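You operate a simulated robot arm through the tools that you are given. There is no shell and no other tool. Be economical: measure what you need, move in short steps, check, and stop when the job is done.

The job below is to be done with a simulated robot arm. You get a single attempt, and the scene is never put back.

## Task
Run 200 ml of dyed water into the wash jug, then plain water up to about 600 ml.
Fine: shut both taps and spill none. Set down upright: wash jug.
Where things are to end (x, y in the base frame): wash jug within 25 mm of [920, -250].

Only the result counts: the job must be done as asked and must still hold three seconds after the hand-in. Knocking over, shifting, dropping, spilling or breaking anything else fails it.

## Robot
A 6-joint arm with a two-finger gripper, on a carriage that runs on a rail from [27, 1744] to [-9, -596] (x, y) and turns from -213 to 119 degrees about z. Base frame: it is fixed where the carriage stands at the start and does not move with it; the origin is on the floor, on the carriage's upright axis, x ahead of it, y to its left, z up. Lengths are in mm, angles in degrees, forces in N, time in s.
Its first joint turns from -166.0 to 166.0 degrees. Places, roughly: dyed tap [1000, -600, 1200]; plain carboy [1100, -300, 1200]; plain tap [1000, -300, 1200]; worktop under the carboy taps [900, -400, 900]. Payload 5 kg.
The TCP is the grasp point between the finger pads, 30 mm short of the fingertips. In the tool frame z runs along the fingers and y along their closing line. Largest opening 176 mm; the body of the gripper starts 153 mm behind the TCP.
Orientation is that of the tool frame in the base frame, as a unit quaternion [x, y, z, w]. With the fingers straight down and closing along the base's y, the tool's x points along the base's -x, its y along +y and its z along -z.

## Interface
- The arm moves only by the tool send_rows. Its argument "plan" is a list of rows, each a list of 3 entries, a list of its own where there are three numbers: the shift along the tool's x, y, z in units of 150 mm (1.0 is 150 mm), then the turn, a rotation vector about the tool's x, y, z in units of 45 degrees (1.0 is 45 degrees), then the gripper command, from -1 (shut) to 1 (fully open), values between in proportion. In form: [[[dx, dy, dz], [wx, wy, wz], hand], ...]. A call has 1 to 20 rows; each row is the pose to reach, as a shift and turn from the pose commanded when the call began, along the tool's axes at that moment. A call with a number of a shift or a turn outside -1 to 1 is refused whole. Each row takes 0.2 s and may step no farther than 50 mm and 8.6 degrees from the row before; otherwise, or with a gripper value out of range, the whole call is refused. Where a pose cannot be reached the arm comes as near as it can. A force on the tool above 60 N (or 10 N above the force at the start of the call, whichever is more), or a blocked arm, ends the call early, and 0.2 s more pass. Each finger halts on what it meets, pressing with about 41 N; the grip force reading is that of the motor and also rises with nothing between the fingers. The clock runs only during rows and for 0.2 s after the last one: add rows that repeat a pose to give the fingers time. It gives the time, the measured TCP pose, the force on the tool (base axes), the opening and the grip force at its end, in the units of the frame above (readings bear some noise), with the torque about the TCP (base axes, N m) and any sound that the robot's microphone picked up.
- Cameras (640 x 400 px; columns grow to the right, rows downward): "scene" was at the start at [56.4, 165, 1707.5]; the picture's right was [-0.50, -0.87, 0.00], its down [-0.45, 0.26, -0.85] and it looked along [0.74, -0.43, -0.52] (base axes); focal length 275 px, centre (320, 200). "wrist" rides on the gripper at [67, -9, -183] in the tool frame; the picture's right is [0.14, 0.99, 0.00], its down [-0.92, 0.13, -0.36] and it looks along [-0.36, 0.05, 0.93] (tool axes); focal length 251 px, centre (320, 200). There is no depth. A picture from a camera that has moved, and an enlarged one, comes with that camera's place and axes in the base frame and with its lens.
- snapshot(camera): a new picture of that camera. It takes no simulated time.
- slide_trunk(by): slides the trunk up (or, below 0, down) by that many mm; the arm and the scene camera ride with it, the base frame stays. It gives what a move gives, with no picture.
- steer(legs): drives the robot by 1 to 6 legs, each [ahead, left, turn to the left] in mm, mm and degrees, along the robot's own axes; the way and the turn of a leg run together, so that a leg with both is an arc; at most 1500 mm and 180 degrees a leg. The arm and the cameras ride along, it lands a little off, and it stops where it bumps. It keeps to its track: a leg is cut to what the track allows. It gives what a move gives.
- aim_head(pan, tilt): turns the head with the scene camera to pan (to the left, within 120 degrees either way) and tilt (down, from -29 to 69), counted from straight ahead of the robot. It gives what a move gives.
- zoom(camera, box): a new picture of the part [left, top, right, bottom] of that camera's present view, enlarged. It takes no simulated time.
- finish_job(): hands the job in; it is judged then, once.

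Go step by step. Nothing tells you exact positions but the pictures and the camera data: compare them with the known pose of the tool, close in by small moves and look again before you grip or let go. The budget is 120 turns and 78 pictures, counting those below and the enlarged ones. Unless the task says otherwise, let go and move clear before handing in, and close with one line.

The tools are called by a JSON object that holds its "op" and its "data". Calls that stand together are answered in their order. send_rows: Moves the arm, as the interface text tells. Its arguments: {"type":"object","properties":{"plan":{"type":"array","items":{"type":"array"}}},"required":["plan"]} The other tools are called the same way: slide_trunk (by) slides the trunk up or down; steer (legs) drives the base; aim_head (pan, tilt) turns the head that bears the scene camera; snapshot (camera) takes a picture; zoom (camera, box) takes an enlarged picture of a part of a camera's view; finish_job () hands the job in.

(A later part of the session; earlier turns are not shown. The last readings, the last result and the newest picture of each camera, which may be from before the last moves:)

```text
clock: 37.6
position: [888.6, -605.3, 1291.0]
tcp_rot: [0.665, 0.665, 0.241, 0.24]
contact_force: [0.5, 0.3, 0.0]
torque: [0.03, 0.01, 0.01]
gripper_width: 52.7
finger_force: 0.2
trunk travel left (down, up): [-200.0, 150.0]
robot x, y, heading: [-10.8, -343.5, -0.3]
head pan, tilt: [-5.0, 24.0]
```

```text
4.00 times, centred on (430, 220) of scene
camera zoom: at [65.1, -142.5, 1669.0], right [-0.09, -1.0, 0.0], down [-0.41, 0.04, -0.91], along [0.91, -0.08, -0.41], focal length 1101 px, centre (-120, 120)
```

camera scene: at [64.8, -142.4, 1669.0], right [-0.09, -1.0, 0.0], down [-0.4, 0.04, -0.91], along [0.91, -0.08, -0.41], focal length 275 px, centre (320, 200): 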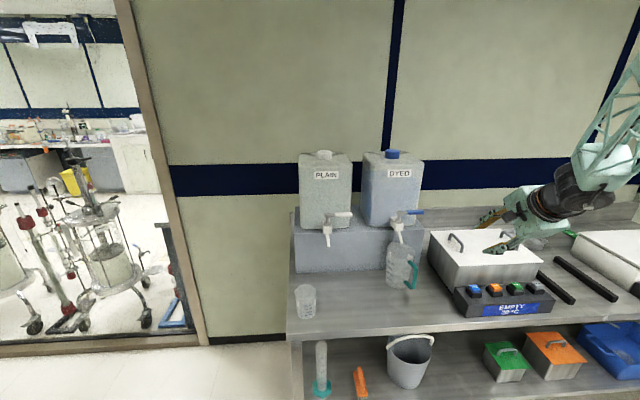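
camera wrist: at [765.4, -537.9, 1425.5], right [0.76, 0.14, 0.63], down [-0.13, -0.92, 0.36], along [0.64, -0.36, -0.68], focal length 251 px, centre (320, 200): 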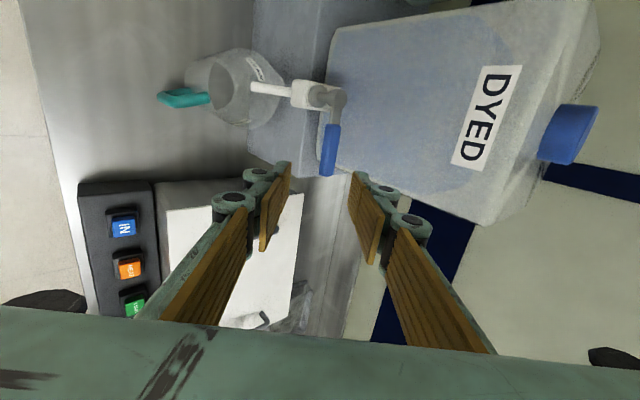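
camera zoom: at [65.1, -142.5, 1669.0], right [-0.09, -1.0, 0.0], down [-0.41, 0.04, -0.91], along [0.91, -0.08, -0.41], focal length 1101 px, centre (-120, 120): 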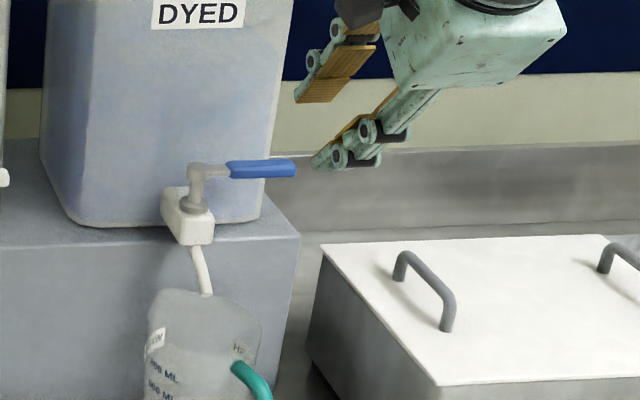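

The lever lines up between the open fingers. I'll insert along the tool axis to straddle it.

{"op": "send_rows", "data": {"plan": [[[0.035, 0.068, 0.2], [0, 0, 0], -0.4], [[0.035, 0.068, 0.4], [0, 0, 0], -0.4], [[0.035, 0.068, 0.6], [0, 0, 0], -0.4], [[0.035, 0.068, 0.8], [0, 0, 0], -0.4]]}}

{"op": "snapshot", "data": {"camera": "wrist"}}

{"op": "zoom", "data": {"camera": "scene", "box": [350, 170, 510, 270]}}

```text
clock: 38.6
position: [973.0, -598.6, 1201.5]
tcp_rot: [0.666, 0.664, 0.241, 0.24]
contact_force: [-0.6, 0.2, 0.5]
torque: [-0.02, -0.03, 0.03]
gripper_width: 52.6
finger_force: 0.1
trunk travel left (down, up): [-200.0, 150.0]
robot x, y, heading: [-6.1, -343.1, -0.1]
head pan, tilt: [-5.0, 24.0]
```

```text
41 pictures are left
camera wrist: at [849.0, -532.7, 1337.3], right [0.76, 0.14, 0.63], down [-0.13, -0.92, 0.36], along [0.64, -0.36, -0.68], focal length 251 px, centre (320, 200)
```

wrist: 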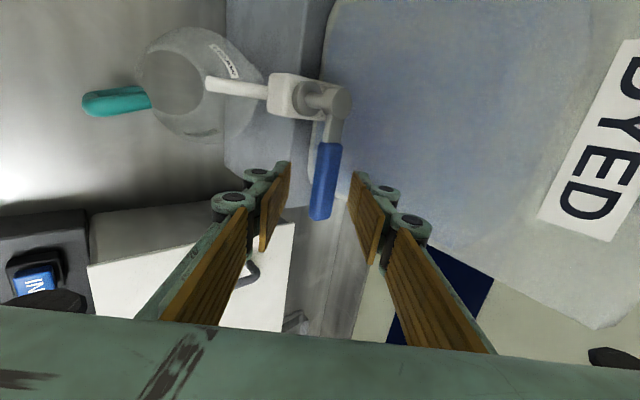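

```text
4.00 times, centred on (430, 220) of scene
camera zoom: at [65.0, -142.5, 1668.9], right [-0.09, -1.0, 0.0], down [-0.41, 0.04, -0.91], along [0.91, -0.08, -0.41], focal length 1101 px, centre (-120, 120)
```

zoom: 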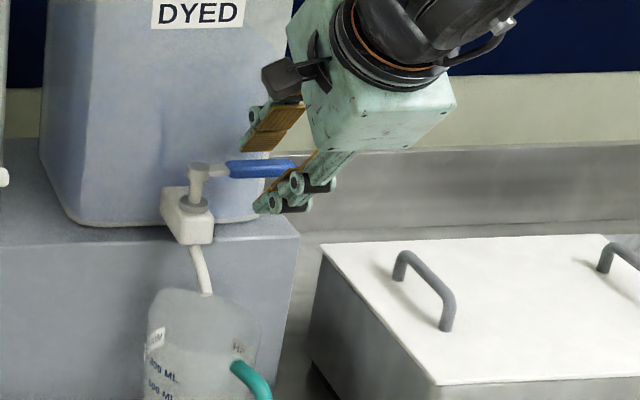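

The fingers straddle the lever. I'll pull it gently toward the robot and check for flow.

{"op": "send_rows", "data": {"plan": [[[0, 0, 0.053], [0, 0, 0], -0.4], [[0, -0.09, -0.021], [0, 0, 0], -0.4], [[0, -0.179, -0.095], [0, 0, 0], -0.4]]}}

{"op": "snapshot", "data": {"camera": "wrist"}}

```text
clock: 39.4
position: [943.8, -600.1, 1195.5]
tcp_rot: [0.666, 0.664, 0.24, 0.241]
contact_force: [1.7, 0.2, 1.3]
torque: [0.15, 0.23, 0.1]
gripper_width: 53.4
finger_force: 1.5
trunk travel left (down, up): [-200.0, 150.0]
robot x, y, heading: [-9.6, -345.7, 0.3]
head pan, tilt: [-5.0, 24.0]
```

```text
39 pictures are left
camera wrist: at [820.1, -533.3, 1331.5], right [0.76, 0.14, 0.63], down [-0.13, -0.92, 0.36], along [0.64, -0.36, -0.68], focal length 251 px, centre (320, 200)
```

wrist: 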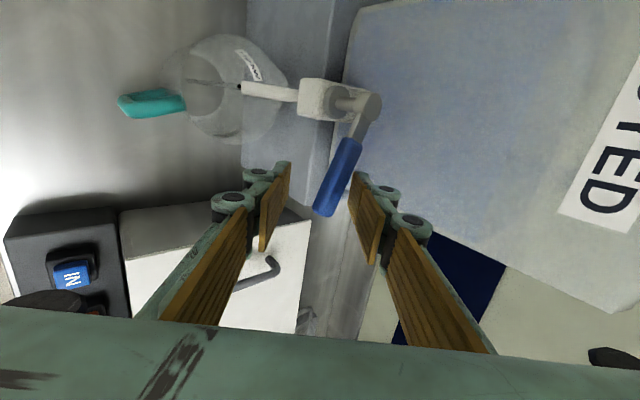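

A thin stream has started. I'll look at it from the scene camera.

{"op": "zoom", "data": {"camera": "scene", "box": [360, 210, 460, 300]}}

{"op": "zoom", "data": {"camera": "wrist", "box": [120, 20, 400, 195]}}

```text
4.44 times, centred on (410, 255) of scene
camera zoom: at [65.8, -142.5, 1669.1], right [-0.09, -1.0, 0.0], down [-0.41, 0.04, -0.91], along [0.91, -0.08, -0.41], focal length 1223 px, centre (-80, -44)
```

zoom: 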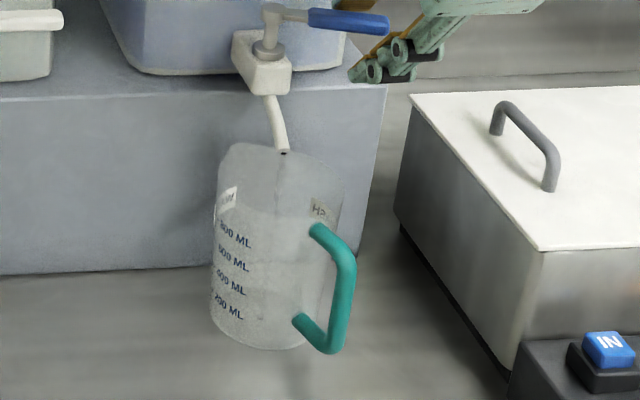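

```text
2.29 times, centred on (260, 108) of wrist
camera zoom: at [820.1, -533.3, 1331.5], right [0.76, 0.14, 0.63], down [-0.13, -0.92, 0.36], along [0.64, -0.36, -0.68], focal length 575 px, centre (457, 411)
```

zoom: 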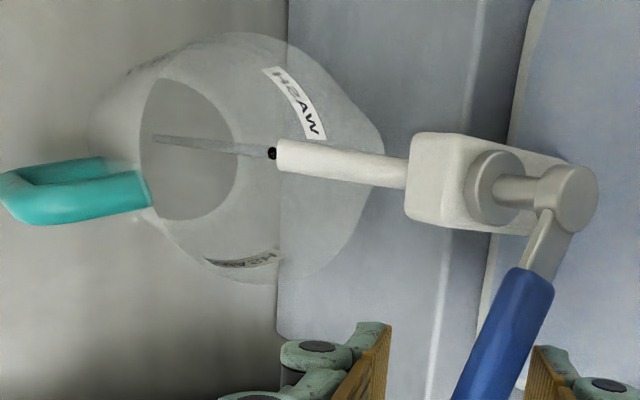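

The stream falls inside the jug. I'll hold for one second to gauge the rate.

{"op": "send_rows", "data": {"plan": [[[0, 0, 0], [0, 0, 0], -0.4], [[0, 0, 0], [0, 0, 0], -0.4], [[0, 0, 0], [0, 0, 0], -0.4], [[0, 0, 0], [0, 0, 0], -0.4], [[0, 0, 0], [0, 0, 0], -0.4]]}}

{"op": "zoom", "data": {"camera": "scene", "box": [360, 210, 460, 300]}}

```text
clock: 40.6
position: [945.9, -598.9, 1197.0]
tcp_rot: [0.665, 0.664, 0.24, 0.241]
contact_force: [0.0, 1.4, 0.1]
torque: [0.0, 0.02, 0.02]
gripper_width: 52.8
finger_force: 0.1
trunk travel left (down, up): [-200.0, 150.0]
robot x, y, heading: [-6.4, -342.6, -0.1]
head pan, tilt: [-5.0, 24.0]
```

```text
4.44 times, centred on (410, 255) of scene
camera zoom: at [65.4, -142.5, 1669.0], right [-0.09, -1.0, 0.0], down [-0.41, 0.04, -0.91], along [0.91, -0.08, -0.41], focal length 1223 px, centre (-80, -44)
```

zoom: 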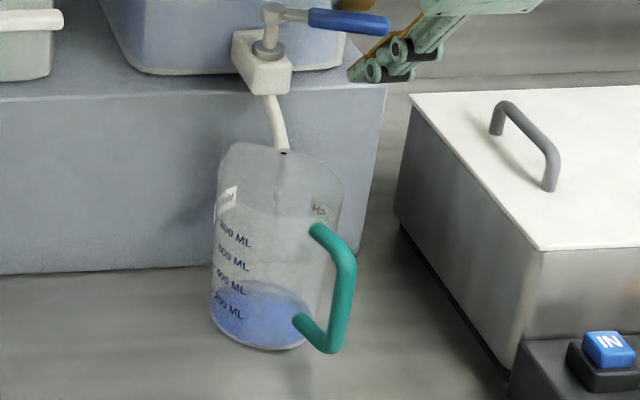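

It's filling fast, so I'll zoom closer for the level.

{"op": "zoom", "data": {"camera": "scene", "box": [385, 255, 445, 293]}}

```text
10.53 times, centred on (415, 274) of scene
camera zoom: at [65.4, -142.5, 1669.0], right [-0.09, -1.0, 0.0], down [-0.41, 0.04, -0.91], along [0.91, -0.08, -0.41], focal length 2897 px, centre (-680, -579)
```

zoom: 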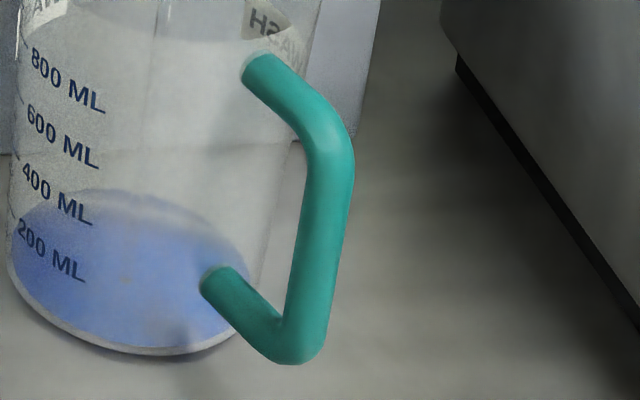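

{"op": "zoom", "data": {"camera": "scene", "box": [383, 264, 413, 292]}}

```text
14.29 times, centred on (398, 278) of scene
camera zoom: at [65.4, -142.5, 1669.0], right [-0.09, -1.0, 0.0], down [-0.41, 0.04, -0.91], along [0.91, -0.08, -0.41], focal length 3932 px, centre (-794, -914)
```

zoom: 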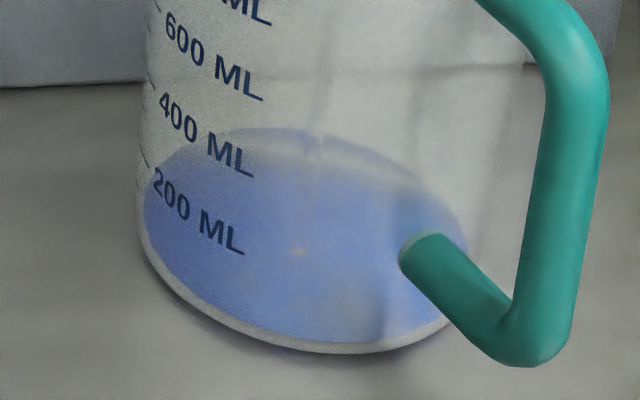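

The level is somewhere between 50 and 115 ml. I'll narrow the straddle so I can shut quickly, keeping the rear finger in place, and re-read the level.

{"op": "send_rows", "data": {"plan": [[[0, 0.077, 0], [0, 0, 0], -0.66]]}}

{"op": "zoom", "data": {"camera": "scene", "box": [383, 264, 413, 292]}}

```text
clock: 41.0
position: [952.9, -601.8, 1200.7]
tcp_rot: [0.666, 0.664, 0.24, 0.24]
contact_force: [3.5, -8.5, -17.3]
torque: [1.15, -0.61, -0.5]
gripper_width: 32.3
finger_force: 45.1
trunk travel left (down, up): [-200.0, 150.0]
robot x, y, heading: [-5.3, -346.4, 0.1]
head pan, tilt: [-5.0, 24.0]
```

```text
14.29 times, centred on (398, 278) of scene
camera zoom: at [66.7, -143.5, 1668.8], right [-0.09, -1.0, 0.0], down [-0.41, 0.04, -0.91], along [0.91, -0.08, -0.41], focal length 3932 px, centre (-794, -914)
```

zoom: 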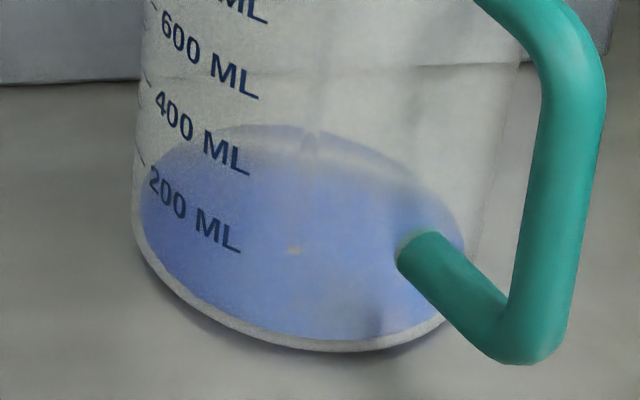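

It rose only slightly, so the flow is roughly 15–20 ml/s. I'll hold for 2 s with the fingers relaxed slightly, then re-read.

{"op": "send_rows", "data": {"plan": [[[0, 0, 0], [0, 0, 0], -0.55], [[0, 0, 0], [0, 0, 0], -0.55], [[0, 0, 0], [0, 0, 0], -0.55], [[0, 0, 0], [0, 0, 0], -0.55], [[0, 0, 0], [0, 0, 0], -0.55], [[0, 0, 0], [0, 0, 0], -0.55], [[0, 0, 0], [0, 0, 0], -0.55], [[0, 0, 0], [0, 0, 0], -0.55], [[0, 0, 0], [0, 0, 0], -0.55]]}}

{"op": "zoom", "data": {"camera": "scene", "box": [383, 264, 413, 292]}}

```text
clock: 43.0
position: [954.5, -599.9, 1204.7]
tcp_rot: [0.666, 0.664, 0.241, 0.242]
contact_force: [0.3, -0.3, 0.4]
torque: [-0.02, -0.01, 0.0]
gripper_width: 40.0
finger_force: 0.0
trunk travel left (down, up): [-200.0, 150.0]
robot x, y, heading: [-4.2, -345.2, -0.1]
head pan, tilt: [-5.0, 24.0]
```

```text
14.29 times, centred on (398, 278) of scene
camera zoom: at [65.3, -142.5, 1669.0], right [-0.09, -1.0, 0.0], down [-0.41, 0.04, -0.91], along [0.91, -0.08, -0.41], focal length 3932 px, centre (-794, -914)
```

zoom: 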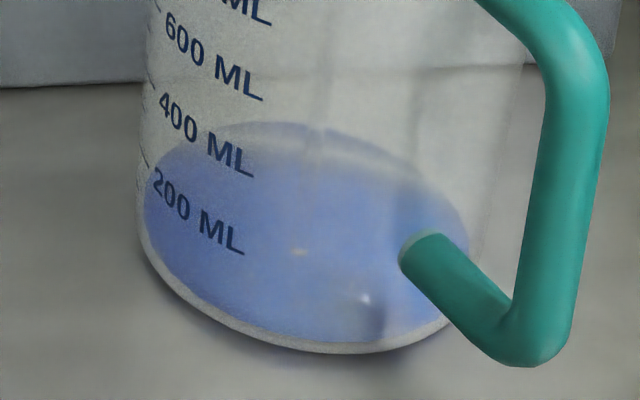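

{"op": "zoom", "data": {"camera": "wrist", "box": [100, 10, 420, 210]}}

```text
2.00 times, centred on (260, 110) of wrist
camera zoom: at [828.6, -533.5, 1339.1], right [0.76, 0.14, 0.63], down [-0.13, -0.92, 0.36], along [0.64, -0.36, -0.68], focal length 503 px, centre (440, 380)
```

zoom: 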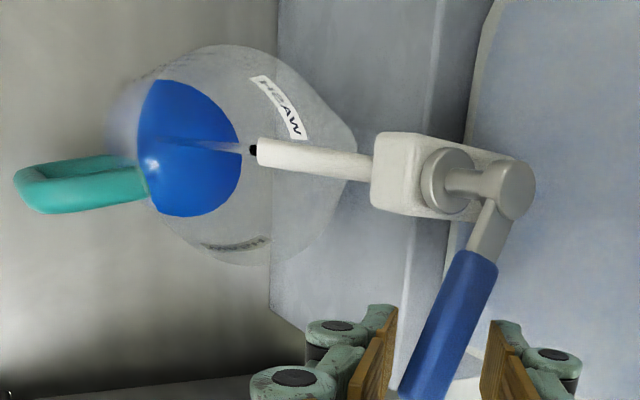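

The stream is running steadily at a low rate. I'll hold for 4 s more, twice.

{"op": "send_rows", "data": {"plan": [[[0, 0, 0], [0, 0, 0], -0.55], [[0, 0, 0], [0, 0, 0], -0.55], [[0, 0, 0], [0, 0, 0], -0.55], [[0, 0, 0], [0, 0, 0], -0.55], [[0, 0, 0], [0, 0, 0], -0.55], [[0, 0, 0], [0, 0, 0], -0.55], [[0, 0, 0], [0, 0, 0], -0.55], [[0, 0, 0], [0, 0, 0], -0.55], [[0, 0, 0], [0, 0, 0], -0.55], [[0, 0, 0], [0, 0, 0], -0.55], [[0, 0, 0], [0, 0, 0], -0.55], [[0, 0, 0], [0, 0, 0], -0.55], [[0, 0, 0], [0, 0, 0], -0.55], [[0, 0, 0], [0, 0, 0], -0.55], [[0, 0, 0], [0, 0, 0], -0.55], [[0, 0, 0], [0, 0, 0], -0.55], [[0, 0, 0], [0, 0, 0], -0.55], [[0, 0, 0], [0, 0, 0], -0.55], [[0, 0, 0], [0, 0, 0], -0.55]]}}

{"op": "zoom", "data": {"camera": "scene", "box": [383, 264, 413, 292]}}

```text
clock: 47.0
position: [952.8, -600.1, 1203.6]
tcp_rot: [0.665, 0.664, 0.24, 0.241]
contact_force: [0.8, -0.5, 1.0]
torque: [-0.02, -0.02, -0.01]
gripper_width: 39.8
finger_force: 0.1
trunk travel left (down, up): [-200.0, 150.0]
robot x, y, heading: [-7.3, -343.4, -0.3]
head pan, tilt: [-5.0, 24.0]
```

```text
14.29 times, centred on (398, 278) of scene
camera zoom: at [65.3, -142.5, 1669.0], right [-0.09, -1.0, 0.0], down [-0.41, 0.04, -0.91], along [0.91, -0.08, -0.41], focal length 3932 px, centre (-794, -914)
```

zoom: 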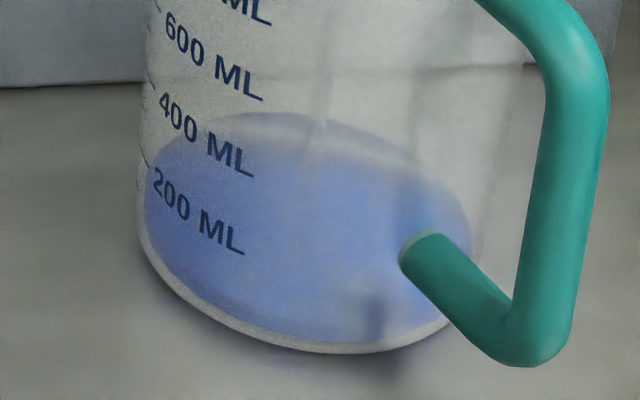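

Flow is about 6 ml/s with roughly 45 ml in. I'll open the tap a bit more and hold.

{"op": "send_rows", "data": {"plan": [[[0, -0.072, -0.06], [0, 0, 0], -0.55], [[0, -0.072, -0.06], [0, 0, 0], -0.55], [[0, -0.072, -0.06], [0, 0, 0], -0.55], [[0, -0.072, -0.06], [0, 0, 0], -0.55], [[0, -0.072, -0.06], [0, 0, 0], -0.55], [[0, -0.072, -0.06], [0, 0, 0], -0.55], [[0, -0.072, -0.06], [0, 0, 0], -0.55], [[0, -0.072, -0.06], [0, 0, 0], -0.55], [[0, -0.072, -0.06], [0, 0, 0], -0.55], [[0, -0.072, -0.06], [0, 0, 0], -0.55], [[0, -0.072, -0.06], [0, 0, 0], -0.55], [[0, -0.072, -0.06], [0, 0, 0], -0.55], [[0, -0.072, -0.06], [0, 0, 0], -0.55], [[0, -0.072, -0.06], [0, 0, 0], -0.55]]}}

{"op": "zoom", "data": {"camera": "scene", "box": [383, 264, 413, 292]}}

```text
clock: 50.0
position: [939.0, -600.9, 1204.5]
tcp_rot: [0.665, 0.664, 0.241, 0.24]
contact_force: [-0.4, -0.4, -0.1]
torque: [-0.01, 0.01, 0.0]
gripper_width: 39.8
finger_force: 0.2
trunk travel left (down, up): [-200.0, 150.0]
robot x, y, heading: [-9.5, -341.7, -0.1]
head pan, tilt: [-5.0, 24.0]
```

```text
14.29 times, centred on (398, 278) of scene
camera zoom: at [65.3, -142.5, 1669.0], right [-0.09, -1.0, 0.0], down [-0.41, 0.04, -0.91], along [0.91, -0.08, -0.41], focal length 3932 px, centre (-794, -914)
```

zoom: 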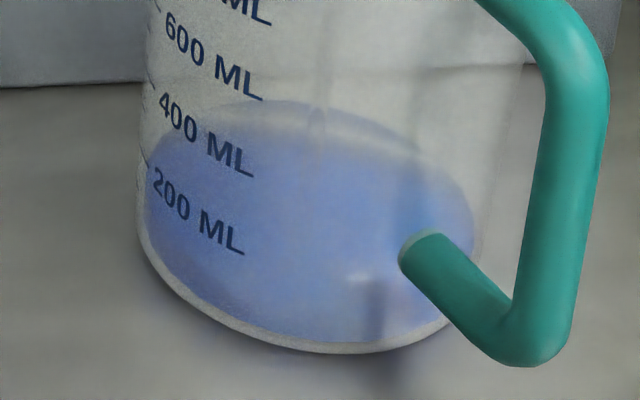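

Now about 80 ml at roughly 11 ml/s. I'll hold another 4 s.

{"op": "send_rows", "data": {"plan": [[[0, 0, 0], [0, 0, 0], -0.55], [[0, 0, 0], [0, 0, 0], -0.55], [[0, 0, 0], [0, 0, 0], -0.55], [[0, 0, 0], [0, 0, 0], -0.55], [[0, 0, 0], [0, 0, 0], -0.55], [[0, 0, 0], [0, 0, 0], -0.55], [[0, 0, 0], [0, 0, 0], -0.55], [[0, 0, 0], [0, 0, 0], -0.55], [[0, 0, 0], [0, 0, 0], -0.55], [[0, 0, 0], [0, 0, 0], -0.55], [[0, 0, 0], [0, 0, 0], -0.55], [[0, 0, 0], [0, 0, 0], -0.55], [[0, 0, 0], [0, 0, 0], -0.55], [[0, 0, 0], [0, 0, 0], -0.55], [[0, 0, 0], [0, 0, 0], -0.55], [[0, 0, 0], [0, 0, 0], -0.55], [[0, 0, 0], [0, 0, 0], -0.55], [[0, 0, 0], [0, 0, 0], -0.55], [[0, 0, 0], [0, 0, 0], -0.55], [[0, 0, 0], [0, 0, 0], -0.55]]}}

{"op": "zoom", "data": {"camera": "scene", "box": [383, 264, 413, 292]}}

```text
clock: 54.2
position: [939.5, -600.6, 1204.4]
tcp_rot: [0.666, 0.664, 0.241, 0.24]
contact_force: [0.4, 0.5, 0.5]
torque: [0.01, -0.05, 0.03]
gripper_width: 39.7
finger_force: 0.1
trunk travel left (down, up): [-200.0, 150.0]
robot x, y, heading: [-1.1, -346.9, -0.3]
head pan, tilt: [-5.0, 24.0]
```

```text
14.29 times, centred on (398, 278) of scene
camera zoom: at [65.3, -142.5, 1669.0], right [-0.09, -1.0, 0.0], down [-0.41, 0.04, -0.91], along [0.91, -0.08, -0.41], focal length 3932 px, centre (-794, -914)
```

zoom: 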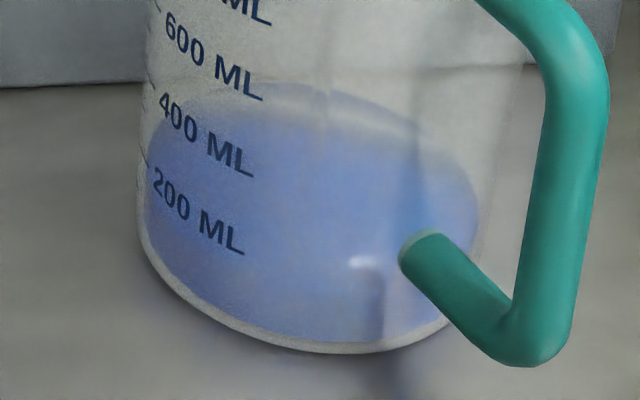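

By the geometry, roughly 130 ml is in at 11 ml/s. I'll hold another 4.2 s and then re-read.

{"op": "send_rows", "data": {"plan": [[[0, 0, 0], [0, 0, 0], -0.55], [[0, 0, 0], [0, 0, 0], -0.55], [[0, 0, 0], [0, 0, 0], -0.55], [[0, 0, 0], [0, 0, 0], -0.55], [[0, 0, 0], [0, 0, 0], -0.55], [[0, 0, 0], [0, 0, 0], -0.55], [[0, 0, 0], [0, 0, 0], -0.55], [[0, 0, 0], [0, 0, 0], -0.55], [[0, 0, 0], [0, 0, 0], -0.55], [[0, 0, 0], [0, 0, 0], -0.55], [[0, 0, 0], [0, 0, 0], -0.55], [[0, 0, 0], [0, 0, 0], -0.55], [[0, 0, 0], [0, 0, 0], -0.55], [[0, 0, 0], [0, 0, 0], -0.55], [[0, 0, 0], [0, 0, 0], -0.55], [[0, 0, 0], [0, 0, 0], -0.55], [[0, 0, 0], [0, 0, 0], -0.55], [[0, 0, 0], [0, 0, 0], -0.55], [[0, 0, 0], [0, 0, 0], -0.55], [[0, 0, 0], [0, 0, 0], -0.55]]}}

{"op": "zoom", "data": {"camera": "scene", "box": [383, 264, 413, 292]}}

```text
clock: 58.4
position: [939.9, -600.6, 1203.7]
tcp_rot: [0.666, 0.664, 0.24, 0.241]
contact_force: [-0.2, 0.9, 0.3]
torque: [0.0, -0.04, 0.02]
gripper_width: 39.7
finger_force: 0.0
trunk travel left (down, up): [-200.0, 150.0]
robot x, y, heading: [-3.3, -339.8, 0.0]
head pan, tilt: [-5.0, 24.0]
```

```text
14.29 times, centred on (398, 278) of scene
camera zoom: at [65.3, -142.5, 1669.0], right [-0.09, -1.0, 0.0], down [-0.41, 0.04, -0.91], along [0.91, -0.08, -0.41], focal length 3932 px, centre (-794, -914)
```

zoom: 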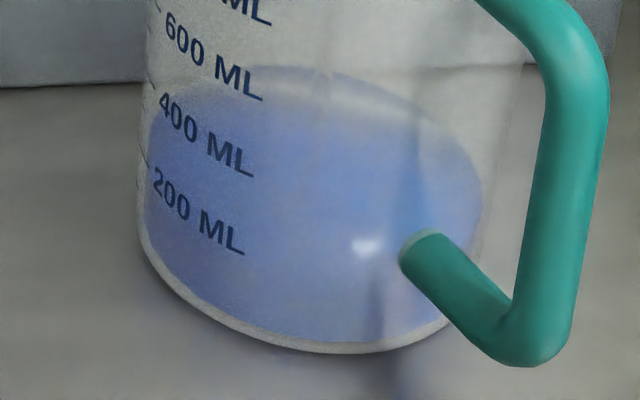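

About 176 ml. I'll hold 1.4 s more, then push the lever back shut.

{"op": "send_rows", "data": {"plan": [[[0, 0, 0], [0, 0, 0], -0.55], [[0, 0, 0], [0, 0, 0], -0.55], [[0, 0, 0], [0, 0, 0], -0.55], [[0, 0, 0], [0, 0, 0], -0.55], [[0, 0, 0], [0, 0, 0], -0.55], [[0, 0, 0], [0, 0, 0], -0.55], [[0, 0, 0], [0, 0, 0], -0.55], [[0, 0.1, 0.083], [0, 0, 0], -0.55], [[0, 0.2, 0.166], [0, 0, 0], -0.55], [[0, 0.256, 0.213], [0, 0, 0], -0.55], [[0, 0.256, 0.213], [0, 0, 0], -0.55]]}}

{"op": "zoom", "data": {"camera": "wrist", "box": [50, 10, 370, 210]}}

{"op": "zoom", "data": {"camera": "scene", "box": [383, 264, 413, 292]}}

```text
clock: 60.8
position: [990.6, -599.3, 1203.3]
tcp_rot: [0.665, 0.665, 0.241, 0.24]
contact_force: [-8.5, 0.9, -4.1]
torque: [0.09, 0.05, -0.15]
gripper_width: 43.2
finger_force: 4.7
trunk travel left (down, up): [-200.0, 150.0]
robot x, y, heading: [-7.5, -346.0, -0.1]
head pan, tilt: [-5.0, 24.0]
```

```text
2.00 times, centred on (210, 110) of wrist
camera zoom: at [865.2, -533.3, 1338.9], right [0.76, 0.14, 0.63], down [-0.13, -0.92, 0.36], along [0.63, -0.36, -0.68], focal length 503 px, centre (540, 380)
```

zoom: 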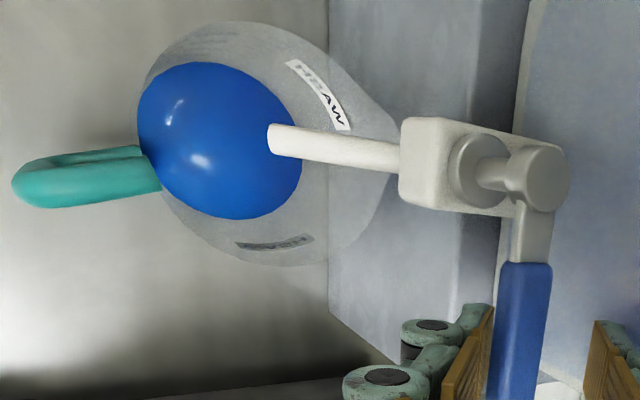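

```text
14.29 times, centred on (398, 278) of scene
camera zoom: at [65.1, -142.4, 1669.0], right [-0.09, -1.0, 0.0], down [-0.41, 0.04, -0.91], along [0.91, -0.08, -0.41], focal length 3932 px, centre (-794, -914)
```

zoom: 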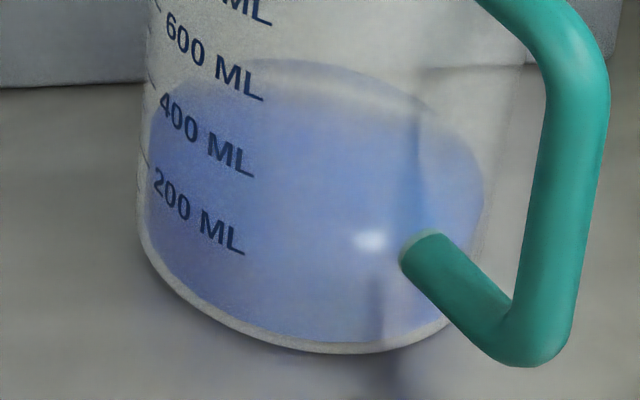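

The dyed tap is shut and the level is about 198 ml. I'll retract from the lever and reverse the sequence back to the jug standoff.

{"op": "send_rows", "data": {"plan": [[[0, -0.03, -0.03], [0, 0, 0], -0.4], [[0, -0.03, -0.25], [0, 0, 0], -0.4], [[0, -0.03, -0.5], [0, 0, 0], -0.4], [[0, -0.03, -0.75], [0, 0, 0], -0.4], [[0, -0.03, -0.95], [0, 0, 0], -0.4]]}}

{"op": "zoom", "data": {"camera": "scene", "box": [300, 170, 500, 295]}}

```text
clock: 62.0
position: [895.6, -600.8, 1309.9]
tcp_rot: [0.665, 0.665, 0.24, 0.241]
contact_force: [0.1, -0.2, 0.6]
torque: [-0.02, 0.04, 0.01]
gripper_width: 52.9
finger_force: 0.0
trunk travel left (down, up): [-200.0, 150.0]
robot x, y, heading: [-6.4, -344.2, 0.1]
head pan, tilt: [-5.0, 24.0]
```

```text
3.20 times, centred on (400, 232) of scene
camera zoom: at [65.3, -142.3, 1669.1], right [-0.09, -1.0, 0.0], down [-0.4, 0.04, -0.91], along [0.91, -0.08, -0.41], focal length 881 px, centre (64, 96)
```

zoom: 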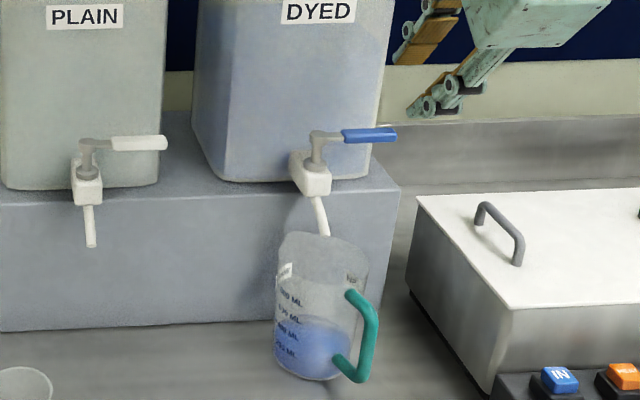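

{"op": "send_rows", "data": {"plan": [[[-0.191, -0.2, 0], [0, 0, 0], 0], [[-0.382, -0.4, 0], [0, 0, 0], 0], [[-0.573, -0.6, 0], [0, 0, 0], 0], [[-0.764, -0.8, 0], [0, 0, 0], 0], [[-0.955, -1, 0], [0, 0, 0], 0]]}}

{"op": "send_rows", "data": {"plan": [[[0, 0, 0], [-0.15, 0, 0], 0], [[0, 0, 0], [-0.3, 0, 0], 0], [[0, 0, 0], [-0.45, 0, 0], 0], [[0, 0, 0], [-0.6, 0, 0], 0], [[0, 0, 0], [-0.75, 0, 0], 0]]}}

{"op": "send_rows", "data": {"plan": [[[0, 0, 0], [0, 0.134, -0.039], 0], [[0, 0, 0], [0, 0.267, -0.078], 0], [[0, 0, 0], [0, 0.401, -0.118], 0]]}}

{"op": "send_rows", "data": {"plan": [[[0, 0, 0], [0, 0, -0.17], 0], [[0, 0, 0], [0, 0, -0.34], 0], [[0, 0, 0], [0, 0, -0.51], 0], [[0, 0, 0], [0, 0, -0.68], 0], [[0, 0, 0], [0, 0, -0.85], 0], [[0, 0, 0], [0, 0, -1], 0]]}}

{"op": "send_rows", "data": {"plan": [[[0, 0, 0], [0, 0, -0.17], 0], [[0, 0, 0], [0, 0, -0.34], 0], [[0, 0, 0], [0, 0, -0.51], 0.3], [[0, 0, 0], [0, 0, -0.68], 0.6], [[0, 0, 0], [0, 0, -0.85], 1], [[0, 0, 0], [0, 0, -1], 1]]}}

{"op": "steer", "data": {"legs": [[0, 150, 0]]}}

```text
clock: 63.2
position: [779.4, -742.5, 1214.8]
tcp_rot: [0.666, 0.664, 0.241, 0.241]
contact_force: [0.0, -0.1, 0.7]
torque: [0.02, -0.02, -0.02]
gripper_width: 88.1
finger_force: 0.0
trunk travel left (down, up): [-200.0, 150.0]
robot x, y, heading: [-1.8, -348.4, -0.2]
head pan, tilt: [-5.0, 24.0]
```

```text
clock: 64.4
position: [779.4, -741.0, 1215.7]
tcp_rot: [0.567, 0.565, 0.424, 0.424]
contact_force: [-0.3, -0.8, 0.0]
torque: [-0.01, 0.08, -0.06]
gripper_width: 87.9
finger_force: 0.1
trunk travel left (down, up): [-200.0, 150.0]
robot x, y, heading: [-4.2, -343.8, -0.1]
head pan, tilt: [-5.0, 24.0]
```

```text
clock: 65.2
position: [779.4, -741.4, 1215.4]
tcp_rot: [0.466, 0.652, 0.488, 0.347]
contact_force: [0.6, 0.0, -0.3]
torque: [0.03, -0.05, -0.07]
gripper_width: 88.2
finger_force: 0.1
trunk travel left (down, up): [-200.0, 150.0]
robot x, y, heading: [-3.6, -346.6, -0.0]
head pan, tilt: [-5.0, 24.0]
```

```text
clock: 66.6
position: [779.8, -741.9, 1215.5]
tcp_rot: [0.181, 0.78, 0.316, 0.509]
contact_force: [0.1, -0.4, 0.4]
torque: [-0.04, -0.01, 0.0]
gripper_width: 88.1
finger_force: 0.1
trunk travel left (down, up): [-200.0, 150.0]
robot x, y, heading: [-6.9, -344.5, 0.0]
head pan, tilt: [-5.0, 24.0]
```

```text
clock: 68.0
position: [779.3, -742.3, 1215.8]
tcp_rot: [-0.131, 0.79, 0.098, 0.591]
contact_force: [0.0, 0.4, 0.7]
torque: [-0.03, 0.0, 0.0]
gripper_width: 176.0
finger_force: 0.0
trunk travel left (down, up): [-200.0, 150.0]
robot x, y, heading: [-4.5, -344.5, 0.0]
head pan, tilt: [-5.0, 24.0]
```

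```text
clock: 69.4
position: [780.4, -595.0, 1214.7]
tcp_rot: [-0.13, 0.79, 0.098, 0.591]
contact_force: [-0.4, -0.8, 0.1]
torque: [-0.01, 0.01, -0.01]
gripper_width: 176.0
finger_force: 0.0
trunk travel left (down, up): [-200.0, 150.0]
robot x, y, heading: [-4.3, -193.5, -0.0]
head pan, tilt: [-5.0, 24.0]
```

{"op": "slide_trunk", "data": {"by": -200}}

{"op": "snapshot", "data": {"camera": "wrist"}}

{"op": "zoom", "data": {"camera": "scene", "box": [420, 185, 484, 249]}}

```text
clock: 71.5
position: [781.1, -593.4, 1014.6]
tcp_rot: [-0.129, 0.79, 0.097, 0.591]
contact_force: [0.2, -0.3, -1.3]
torque: [0.0, 0.0, -0.01]
gripper_width: 176.1
finger_force: 0.1
trunk travel left (down, up): [0.0, 350.0]
robot x, y, heading: [0.4, -192.7, -0.2]
head pan, tilt: [-5.0, 24.0]
```

```text
23 pictures are left
camera wrist: at [599.1, -665.0, 1003.7], right [-0.35, 0.93, -0.13], down [-0.12, 0.09, 0.99], along [0.93, 0.37, 0.08], focal length 251 px, centre (320, 200)
```

wrist: 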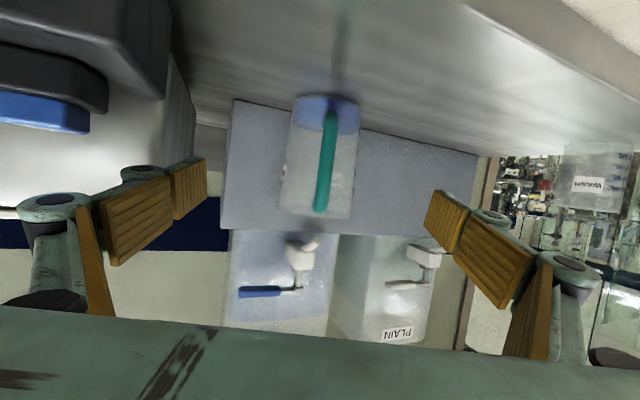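

```text
6.25 times, centred on (452, 217) of scene
camera zoom: at [68.0, 7.7, 1469.2], right [-0.09, -1.0, 0.0], down [-0.41, 0.04, -0.91], along [0.91, -0.08, -0.41], focal length 1720 px, centre (-505, 94)
```

zoom: 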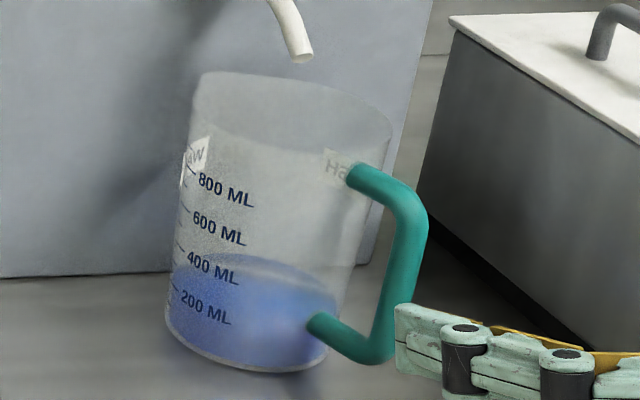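

The jug is centred between the fingers. I'll regrip at z≈1033, so the fingers clear the small beaker's rim later.

{"op": "send_rows", "data": {"plan": [[[-0.118, 0.023, -0.035], [0, 0, 0], 1], [[-0.172, 0.023, 0.151], [0, 0, 0], 1], [[-0.226, 0.023, 0.337], [0, 0, 0], 1], [[-0.28, 0.023, 0.523], [0, 0, 0], 1], [[-0.335, 0.023, 0.71], [0, 0, 0], 1], [[-0.39, 0.023, 0.896], [0, 0, 0], 1], [[-0.39, 0.023, 0.896], [0, 0, 0], -1], [[-0.39, 0.023, 0.896], [0, 0, 0], -1], [[-0.39, 0.023, 0.896], [0, 0, 0], -1], [[-0.39, 0.023, 0.896], [0, 0, 0], -1]]}}

{"op": "snapshot", "data": {"camera": "wrist"}}

```text
clock: 73.8
position: [918.0, -544.9, 1032.5]
tcp_rot: [-0.129, 0.79, 0.097, 0.591]
contact_force: [-1.4, 0.6, 1.1]
torque: [0.15, 0.06, 0.02]
gripper_width: 105.8
finger_force: 41.2
trunk travel left (down, up): [0.0, 350.0]
robot x, y, heading: [-3.5, -194.7, -0.2]
head pan, tilt: [-5.0, 24.0]
```

```text
21 pictures are left
camera wrist: at [736.8, -615.6, 1021.6], right [-0.35, 0.93, -0.13], down [-0.12, 0.09, 0.99], along [0.93, 0.37, 0.08], focal length 251 px, centre (320, 200)
```

wrist: 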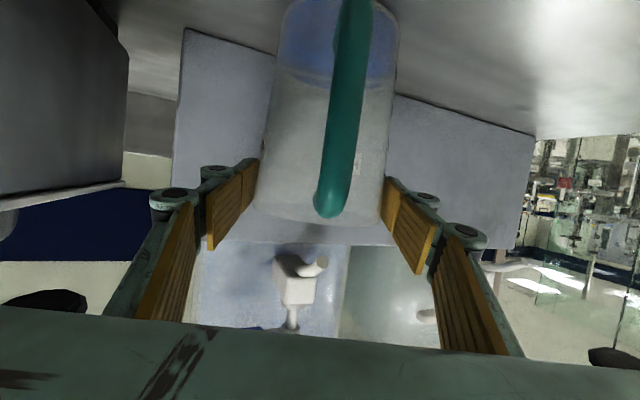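

Gripped near the upper wall. I'll lift 8 mm and carry it toward the plain tap in two steps.

{"op": "send_rows", "data": {"plan": [[[-0.026, 0, -0.008], [0, 0, 0], -1], [[-0.051, 0, -0.015], [0, 0, 0], -1], [[-0.051, 0, -0.015], [0, 0, 0], -1]]}}

{"op": "send_rows", "data": {"plan": [[[-0.006, 0.06, 0.02], [0, 0, 0], -1], [[-0.02, 0.18, 0.06], [0, 0, 0], -1], [[-0.034, 0.32, 0.107], [0, 0, 0], -1], [[-0.05, 0.46, 0.154], [0, 0, 0], -1], [[-0.064, 0.6, 0.2], [0, 0, 0], -1], [[-0.078, 0.74, 0.248], [0, 0, 0], -1], [[-0.085, 0.83, 0.278], [0, 0, 0], -1], [[-0.087, 0.871, 0.292], [0, 0, 0], -1], [[-0.087, 0.871, 0.292], [0, 0, 0], -1]]}}

{"op": "snapshot", "data": {"camera": "wrist"}}

{"op": "zoom", "data": {"camera": "scene", "box": [330, 140, 490, 265]}}

```text
clock: 74.5
position: [917.6, -544.6, 1039.9]
tcp_rot: [-0.129, 0.79, 0.097, 0.591]
contact_force: [-0.1, -1.2, -2.4]
torque: [-0.02, 0.07, -0.03]
gripper_width: 106.1
finger_force: 40.7
trunk travel left (down, up): [0.0, 350.0]
robot x, y, heading: [-4.6, -194.1, -0.2]
head pan, tilt: [-5.0, 24.0]
```

```text
clock: 76.5
position: [918.8, -403.8, 1042.1]
tcp_rot: [-0.129, 0.79, 0.097, 0.591]
contact_force: [-0.2, -0.6, -2.1]
torque: [-0.01, 0.02, -0.02]
gripper_width: 106.2
finger_force: 41.1
trunk travel left (down, up): [0.0, 350.0]
robot x, y, heading: [-3.5, -194.7, -0.1]
head pan, tilt: [-5.0, 24.0]
```

```text
20 pictures are left
camera wrist: at [737.4, -475.3, 1029.6], right [-0.35, 0.93, -0.13], down [-0.12, 0.09, 0.99], along [0.93, 0.37, 0.08], focal length 251 px, centre (320, 200)
```

wrist: 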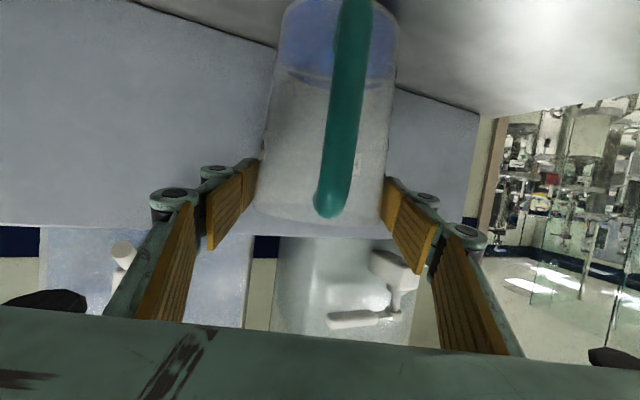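

```text
3.20 times, centred on (410, 202) of scene
camera zoom: at [68.2, 7.6, 1469.0], right [-0.09, -1.0, 0.0], down [-0.41, 0.04, -0.91], along [0.91, -0.08, -0.41], focal length 881 px, centre (32, 192)
```

zoom: 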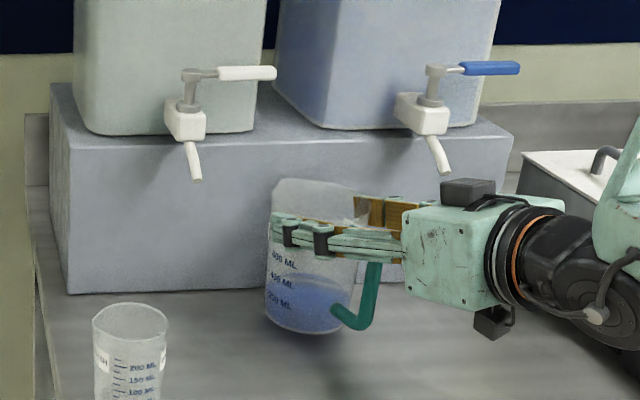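

Going well. I'll continue the second half to under the plain spout.

{"op": "send_rows", "data": {"plan": [[[-0.006, 0.06, 0.02], [0, 0, 0], -1], [[-0.02, 0.18, 0.06], [0, 0, 0], -1], [[-0.034, 0.32, 0.107], [0, 0, 0], -1], [[-0.05, 0.46, 0.154], [0, 0, 0], -1], [[-0.064, 0.6, 0.2], [0, 0, 0], -1], [[-0.078, 0.74, 0.248], [0, 0, 0], -1], [[-0.083, 0.82, 0.275], [0, 0, 0], -1], [[-0.085, 0.858, 0.288], [0, 0, 0], -1], [[-0.085, 0.858, 0.288], [0, 0, 0], -1]]}}

{"op": "snapshot", "data": {"camera": "wrist"}}

{"op": "zoom", "data": {"camera": "scene", "box": [320, 140, 480, 265]}}

```text
clock: 78.5
position: [921.1, -268.9, 1041.7]
tcp_rot: [-0.129, 0.79, 0.097, 0.591]
contact_force: [-0.3, -0.8, -3.2]
torque: [-0.01, 0.03, 0.02]
gripper_width: 106.2
finger_force: 40.9
trunk travel left (down, up): [0.0, 350.0]
robot x, y, heading: [1.4, -191.0, 0.1]
head pan, tilt: [-5.0, 24.0]
```

```text
18 pictures are left
camera wrist: at [739.3, -340.0, 1030.5], right [-0.35, 0.93, -0.13], down [-0.12, 0.09, 0.99], along [0.93, 0.37, 0.08], focal length 251 px, centre (320, 200)
```

wrist: 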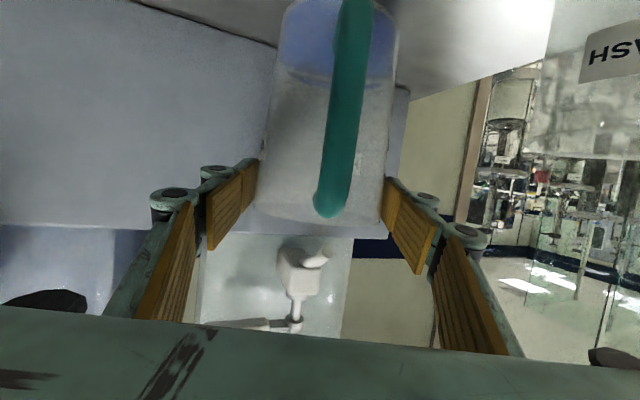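

```text
3.20 times, centred on (400, 202) of scene
camera zoom: at [68.2, 7.7, 1469.0], right [-0.09, -1.0, 0.0], down [-0.41, 0.04, -0.91], along [0.91, -0.08, -0.41], focal length 881 px, centre (64, 192)
```

zoom: 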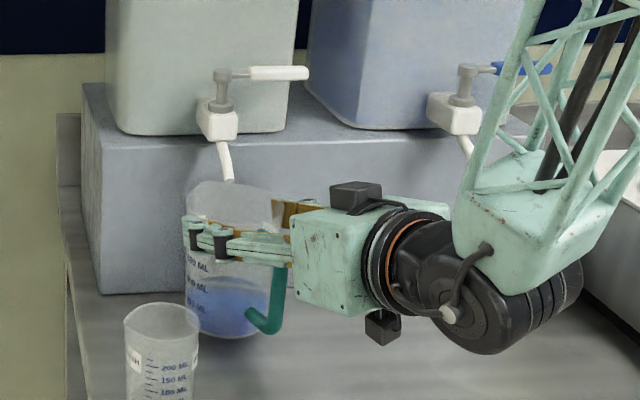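

The spout is over the jug mouth just as at the dyed tap. I'll lower with a small correction, open partway and back out.

{"op": "send_rows", "data": {"plan": [[[0.005, 0.038, 0.005], [0, 0, 0], -1], [[0.03, 0.038, 0.007], [0, 0, 0], -1], [[0.05, 0.038, 0.008], [0, 0, 0], -1], [[0.063, 0.038, 0.01], [0, 0, 0], -1], [[0.063, 0.038, 0.01], [0, 0, 0], -1]]}}

{"op": "send_rows", "data": {"plan": [[[0, 0, 0], [0, 0, 0], 0.3], [[0, 0, 0], [0, 0, 0], 0.48], [[0, 0, 0], [0, 0, 0], 0.48]]}}

{"op": "zoom", "data": {"camera": "scene", "box": [320, 180, 420, 280]}}

```text
clock: 79.8
position: [918.5, -263.5, 1032.1]
tcp_rot: [-0.129, 0.79, 0.097, 0.592]
contact_force: [1.0, 0.4, 4.0]
torque: [0.19, -0.05, -0.05]
gripper_width: 106.0
finger_force: 40.7
trunk travel left (down, up): [0.0, 350.0]
robot x, y, heading: [0.3, -195.0, -0.2]
head pan, tilt: [-5.0, 24.0]
```

```text
clock: 80.5
position: [917.5, -262.4, 1033.0]
tcp_rot: [-0.129, 0.79, 0.097, 0.591]
contact_force: [0.6, -0.3, -0.5]
torque: [-0.02, -0.02, -0.03]
gripper_width: 130.3
finger_force: 0.0
trunk travel left (down, up): [0.0, 350.0]
robot x, y, heading: [-2.1, -194.4, -0.2]
head pan, tilt: [-5.0, 24.0]
```

```text
4.00 times, centred on (370, 230) of scene
camera zoom: at [68.0, 7.6, 1469.0], right [-0.09, -1.0, 0.0], down [-0.41, 0.04, -0.91], along [0.91, -0.08, -0.41], focal length 1101 px, centre (120, 80)
```

zoom: 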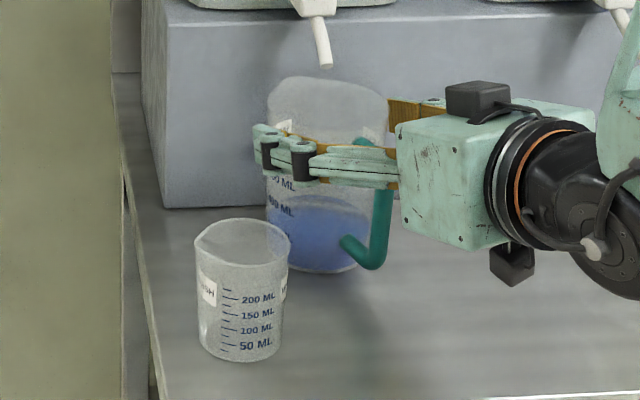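

The jug is released and upright at about (927,-254). I'll back out, raise the trunk, shift the arm right and move the carriage left to repeat the lever geometry at the plain tap.

{"op": "send_rows", "data": {"plan": [[[0.056, 0, -0.19], [0, 0, 0], 0.48], [[0.112, 0, -0.38], [0, 0, 0], 0.48], [[0.168, 0, -0.57], [0, 0, 0], 0.48], [[0.224, 0, -0.76], [0, 0, 0], 0.48], [[0.28, 0, -0.95], [0, 0, 0], 0.48]]}}

{"op": "slide_trunk", "data": {"by": 200}}

{"op": "send_rows", "data": {"plan": [[[0.028, -0.295, -0.095], [0, 0, 0], 0], [[0.056, -0.59, -0.19], [0, 0, 0], 0], [[0.083, -0.885, -0.285], [0, 0, 0], 0]]}}

{"op": "send_rows", "data": {"plan": [[[0.028, -0.295, -0.095], [0, 0, 0], 0], [[0.056, -0.59, -0.19], [0, 0, 0], 0], [[0.083, -0.885, -0.285], [0, 0, 0], 0]]}}

{"op": "steer", "data": {"legs": [[0, 125, 0]]}}

```text
clock: 81.8
position: [778.2, -309.7, 1032.9]
tcp_rot: [-0.13, 0.79, 0.098, 0.591]
contact_force: [1.7, -0.2, -1.0]
torque: [0.02, -0.04, -0.03]
gripper_width: 130.1
finger_force: 0.0
trunk travel left (down, up): [0.0, 350.0]
robot x, y, heading: [-2.3, -196.6, -0.2]
head pan, tilt: [-5.0, 24.0]
```

```text
clock: 83.9
position: [777.1, -311.1, 1234.1]
tcp_rot: [-0.131, 0.79, 0.099, 0.591]
contact_force: [0.5, -0.7, -1.2]
torque: [0.06, -0.02, 0.01]
gripper_width: 129.9
finger_force: 0.1
trunk travel left (down, up): [-200.0, 150.0]
robot x, y, heading: [-1.6, -194.6, -0.2]
head pan, tilt: [-5.0, 24.0]
```

```text
clock: 84.7
position: [777.9, -449.9, 1234.4]
tcp_rot: [-0.13, 0.79, 0.098, 0.591]
contact_force: [0.0, 0.3, -0.1]
torque: [-0.01, 0.03, -0.02]
gripper_width: 88.0
finger_force: 0.0
trunk travel left (down, up): [-200.0, 150.0]
robot x, y, heading: [-3.7, -191.5, -0.4]
head pan, tilt: [-5.0, 24.0]
```

```text
clock: 85.5
position: [779.1, -588.8, 1233.8]
tcp_rot: [-0.13, 0.79, 0.098, 0.591]
contact_force: [-0.7, -0.7, 0.7]
torque: [0.0, -0.01, -0.03]
gripper_width: 88.4
finger_force: 0.0
trunk travel left (down, up): [-200.0, 150.0]
robot x, y, heading: [-3.2, -197.7, -0.2]
head pan, tilt: [-5.0, 24.0]
```

```text
clock: 86.8
position: [782.3, -460.9, 1234.8]
tcp_rot: [-0.131, 0.79, 0.098, 0.591]
contact_force: [-0.3, 0.1, -0.8]
torque: [0.02, 0.0, -0.01]
gripper_width: 87.9
finger_force: 0.1
trunk travel left (down, up): [-200.0, 150.0]
robot x, y, heading: [0.6, -69.0, 0.1]
head pan, tilt: [-5.0, 24.0]
```

Now repeating the rotations for the lever pose.

{"op": "send_rows", "data": {"plan": [[[0, 0, 0], [0, 0, 0.17], 0], [[0, 0, 0], [0, 0, 0.34], 0], [[0, 0, 0], [0, 0, 0.51], 0], [[0, 0, 0], [0, 0, 0.68], 0], [[0, 0, 0], [0, 0, 0.85], 0], [[0, 0, 0], [0, 0, 1], 0]]}}

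{"op": "send_rows", "data": {"plan": [[[0, 0, 0], [0, 0, 0.17], 0], [[0, 0, 0], [0, 0, 0.34], 0], [[0, 0, 0], [0, 0, 0.51], 0], [[0, 0, 0], [0, 0, 0.68], 0], [[0, 0, 0], [0, 0, 0.85], 0], [[0, 0, 0], [0, 0, 1], 0]]}}

{"op": "send_rows", "data": {"plan": [[[0, 0, 0], [0, -0.134, 0.039], 0], [[0, 0, 0], [0, -0.267, 0.078], 0], [[0, 0, 0], [0, -0.401, 0.118], 0]]}}

{"op": "send_rows", "data": {"plan": [[[0, 0, 0], [0.15, 0, 0], -0.4], [[0, 0, 0], [0.3, 0, 0], -0.4], [[0, 0, 0], [0.45, 0, 0], -0.4], [[0, 0, 0], [0.6, 0, 0], -0.4], [[0, 0, 0], [0.75, 0, 0], -0.4]]}}

{"op": "snapshot", "data": {"camera": "wrist"}}

```text
clock: 88.2
position: [781.1, -461.3, 1232.3]
tcp_rot: [0.183, 0.78, 0.317, 0.508]
contact_force: [-0.4, 0.2, -0.1]
torque: [0.03, 0.05, 0.0]
gripper_width: 87.9
finger_force: 0.1
trunk travel left (down, up): [-200.0, 150.0]
robot x, y, heading: [-4.2, -65.8, 0.1]
head pan, tilt: [-5.0, 24.0]
```

```text
clock: 89.6
position: [779.6, -461.7, 1233.8]
tcp_rot: [0.467, 0.65, 0.488, 0.348]
contact_force: [-0.1, 0.4, -1.7]
torque: [-0.03, 0.01, -0.03]
gripper_width: 88.1
finger_force: 0.2
trunk travel left (down, up): [-200.0, 150.0]
robot x, y, heading: [-1.6, -65.5, 0.1]
head pan, tilt: [-5.0, 24.0]
```

```text
clock: 90.4
position: [780.9, -460.7, 1234.9]
tcp_rot: [0.567, 0.565, 0.424, 0.423]
contact_force: [0.3, -0.8, -0.5]
torque: [0.03, -0.05, 0.04]
gripper_width: 87.8
finger_force: 0.1
trunk travel left (down, up): [-200.0, 150.0]
robot x, y, heading: [3.1, -68.0, 0.1]
head pan, tilt: [-5.0, 24.0]
```

```text
clock: 91.6
position: [781.5, -461.7, 1233.5]
tcp_rot: [0.664, 0.665, 0.242, 0.242]
contact_force: [-0.2, -0.3, 0.4]
torque: [0.0, -0.06, -0.01]
gripper_width: 53.1
finger_force: 0.0
trunk travel left (down, up): [-200.0, 150.0]
robot x, y, heading: [1.1, -61.7, 0.2]
head pan, tilt: [-5.0, 24.0]
```

```text
15 pictures are left
camera wrist: at [656.0, -394.5, 1369.1], right [0.76, 0.14, 0.64], down [-0.14, -0.92, 0.36], along [0.64, -0.36, -0.68], focal length 251 px, centre (320, 200)
```

wrist: 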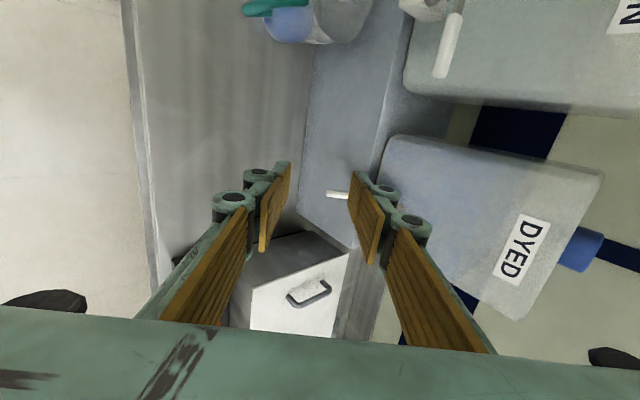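

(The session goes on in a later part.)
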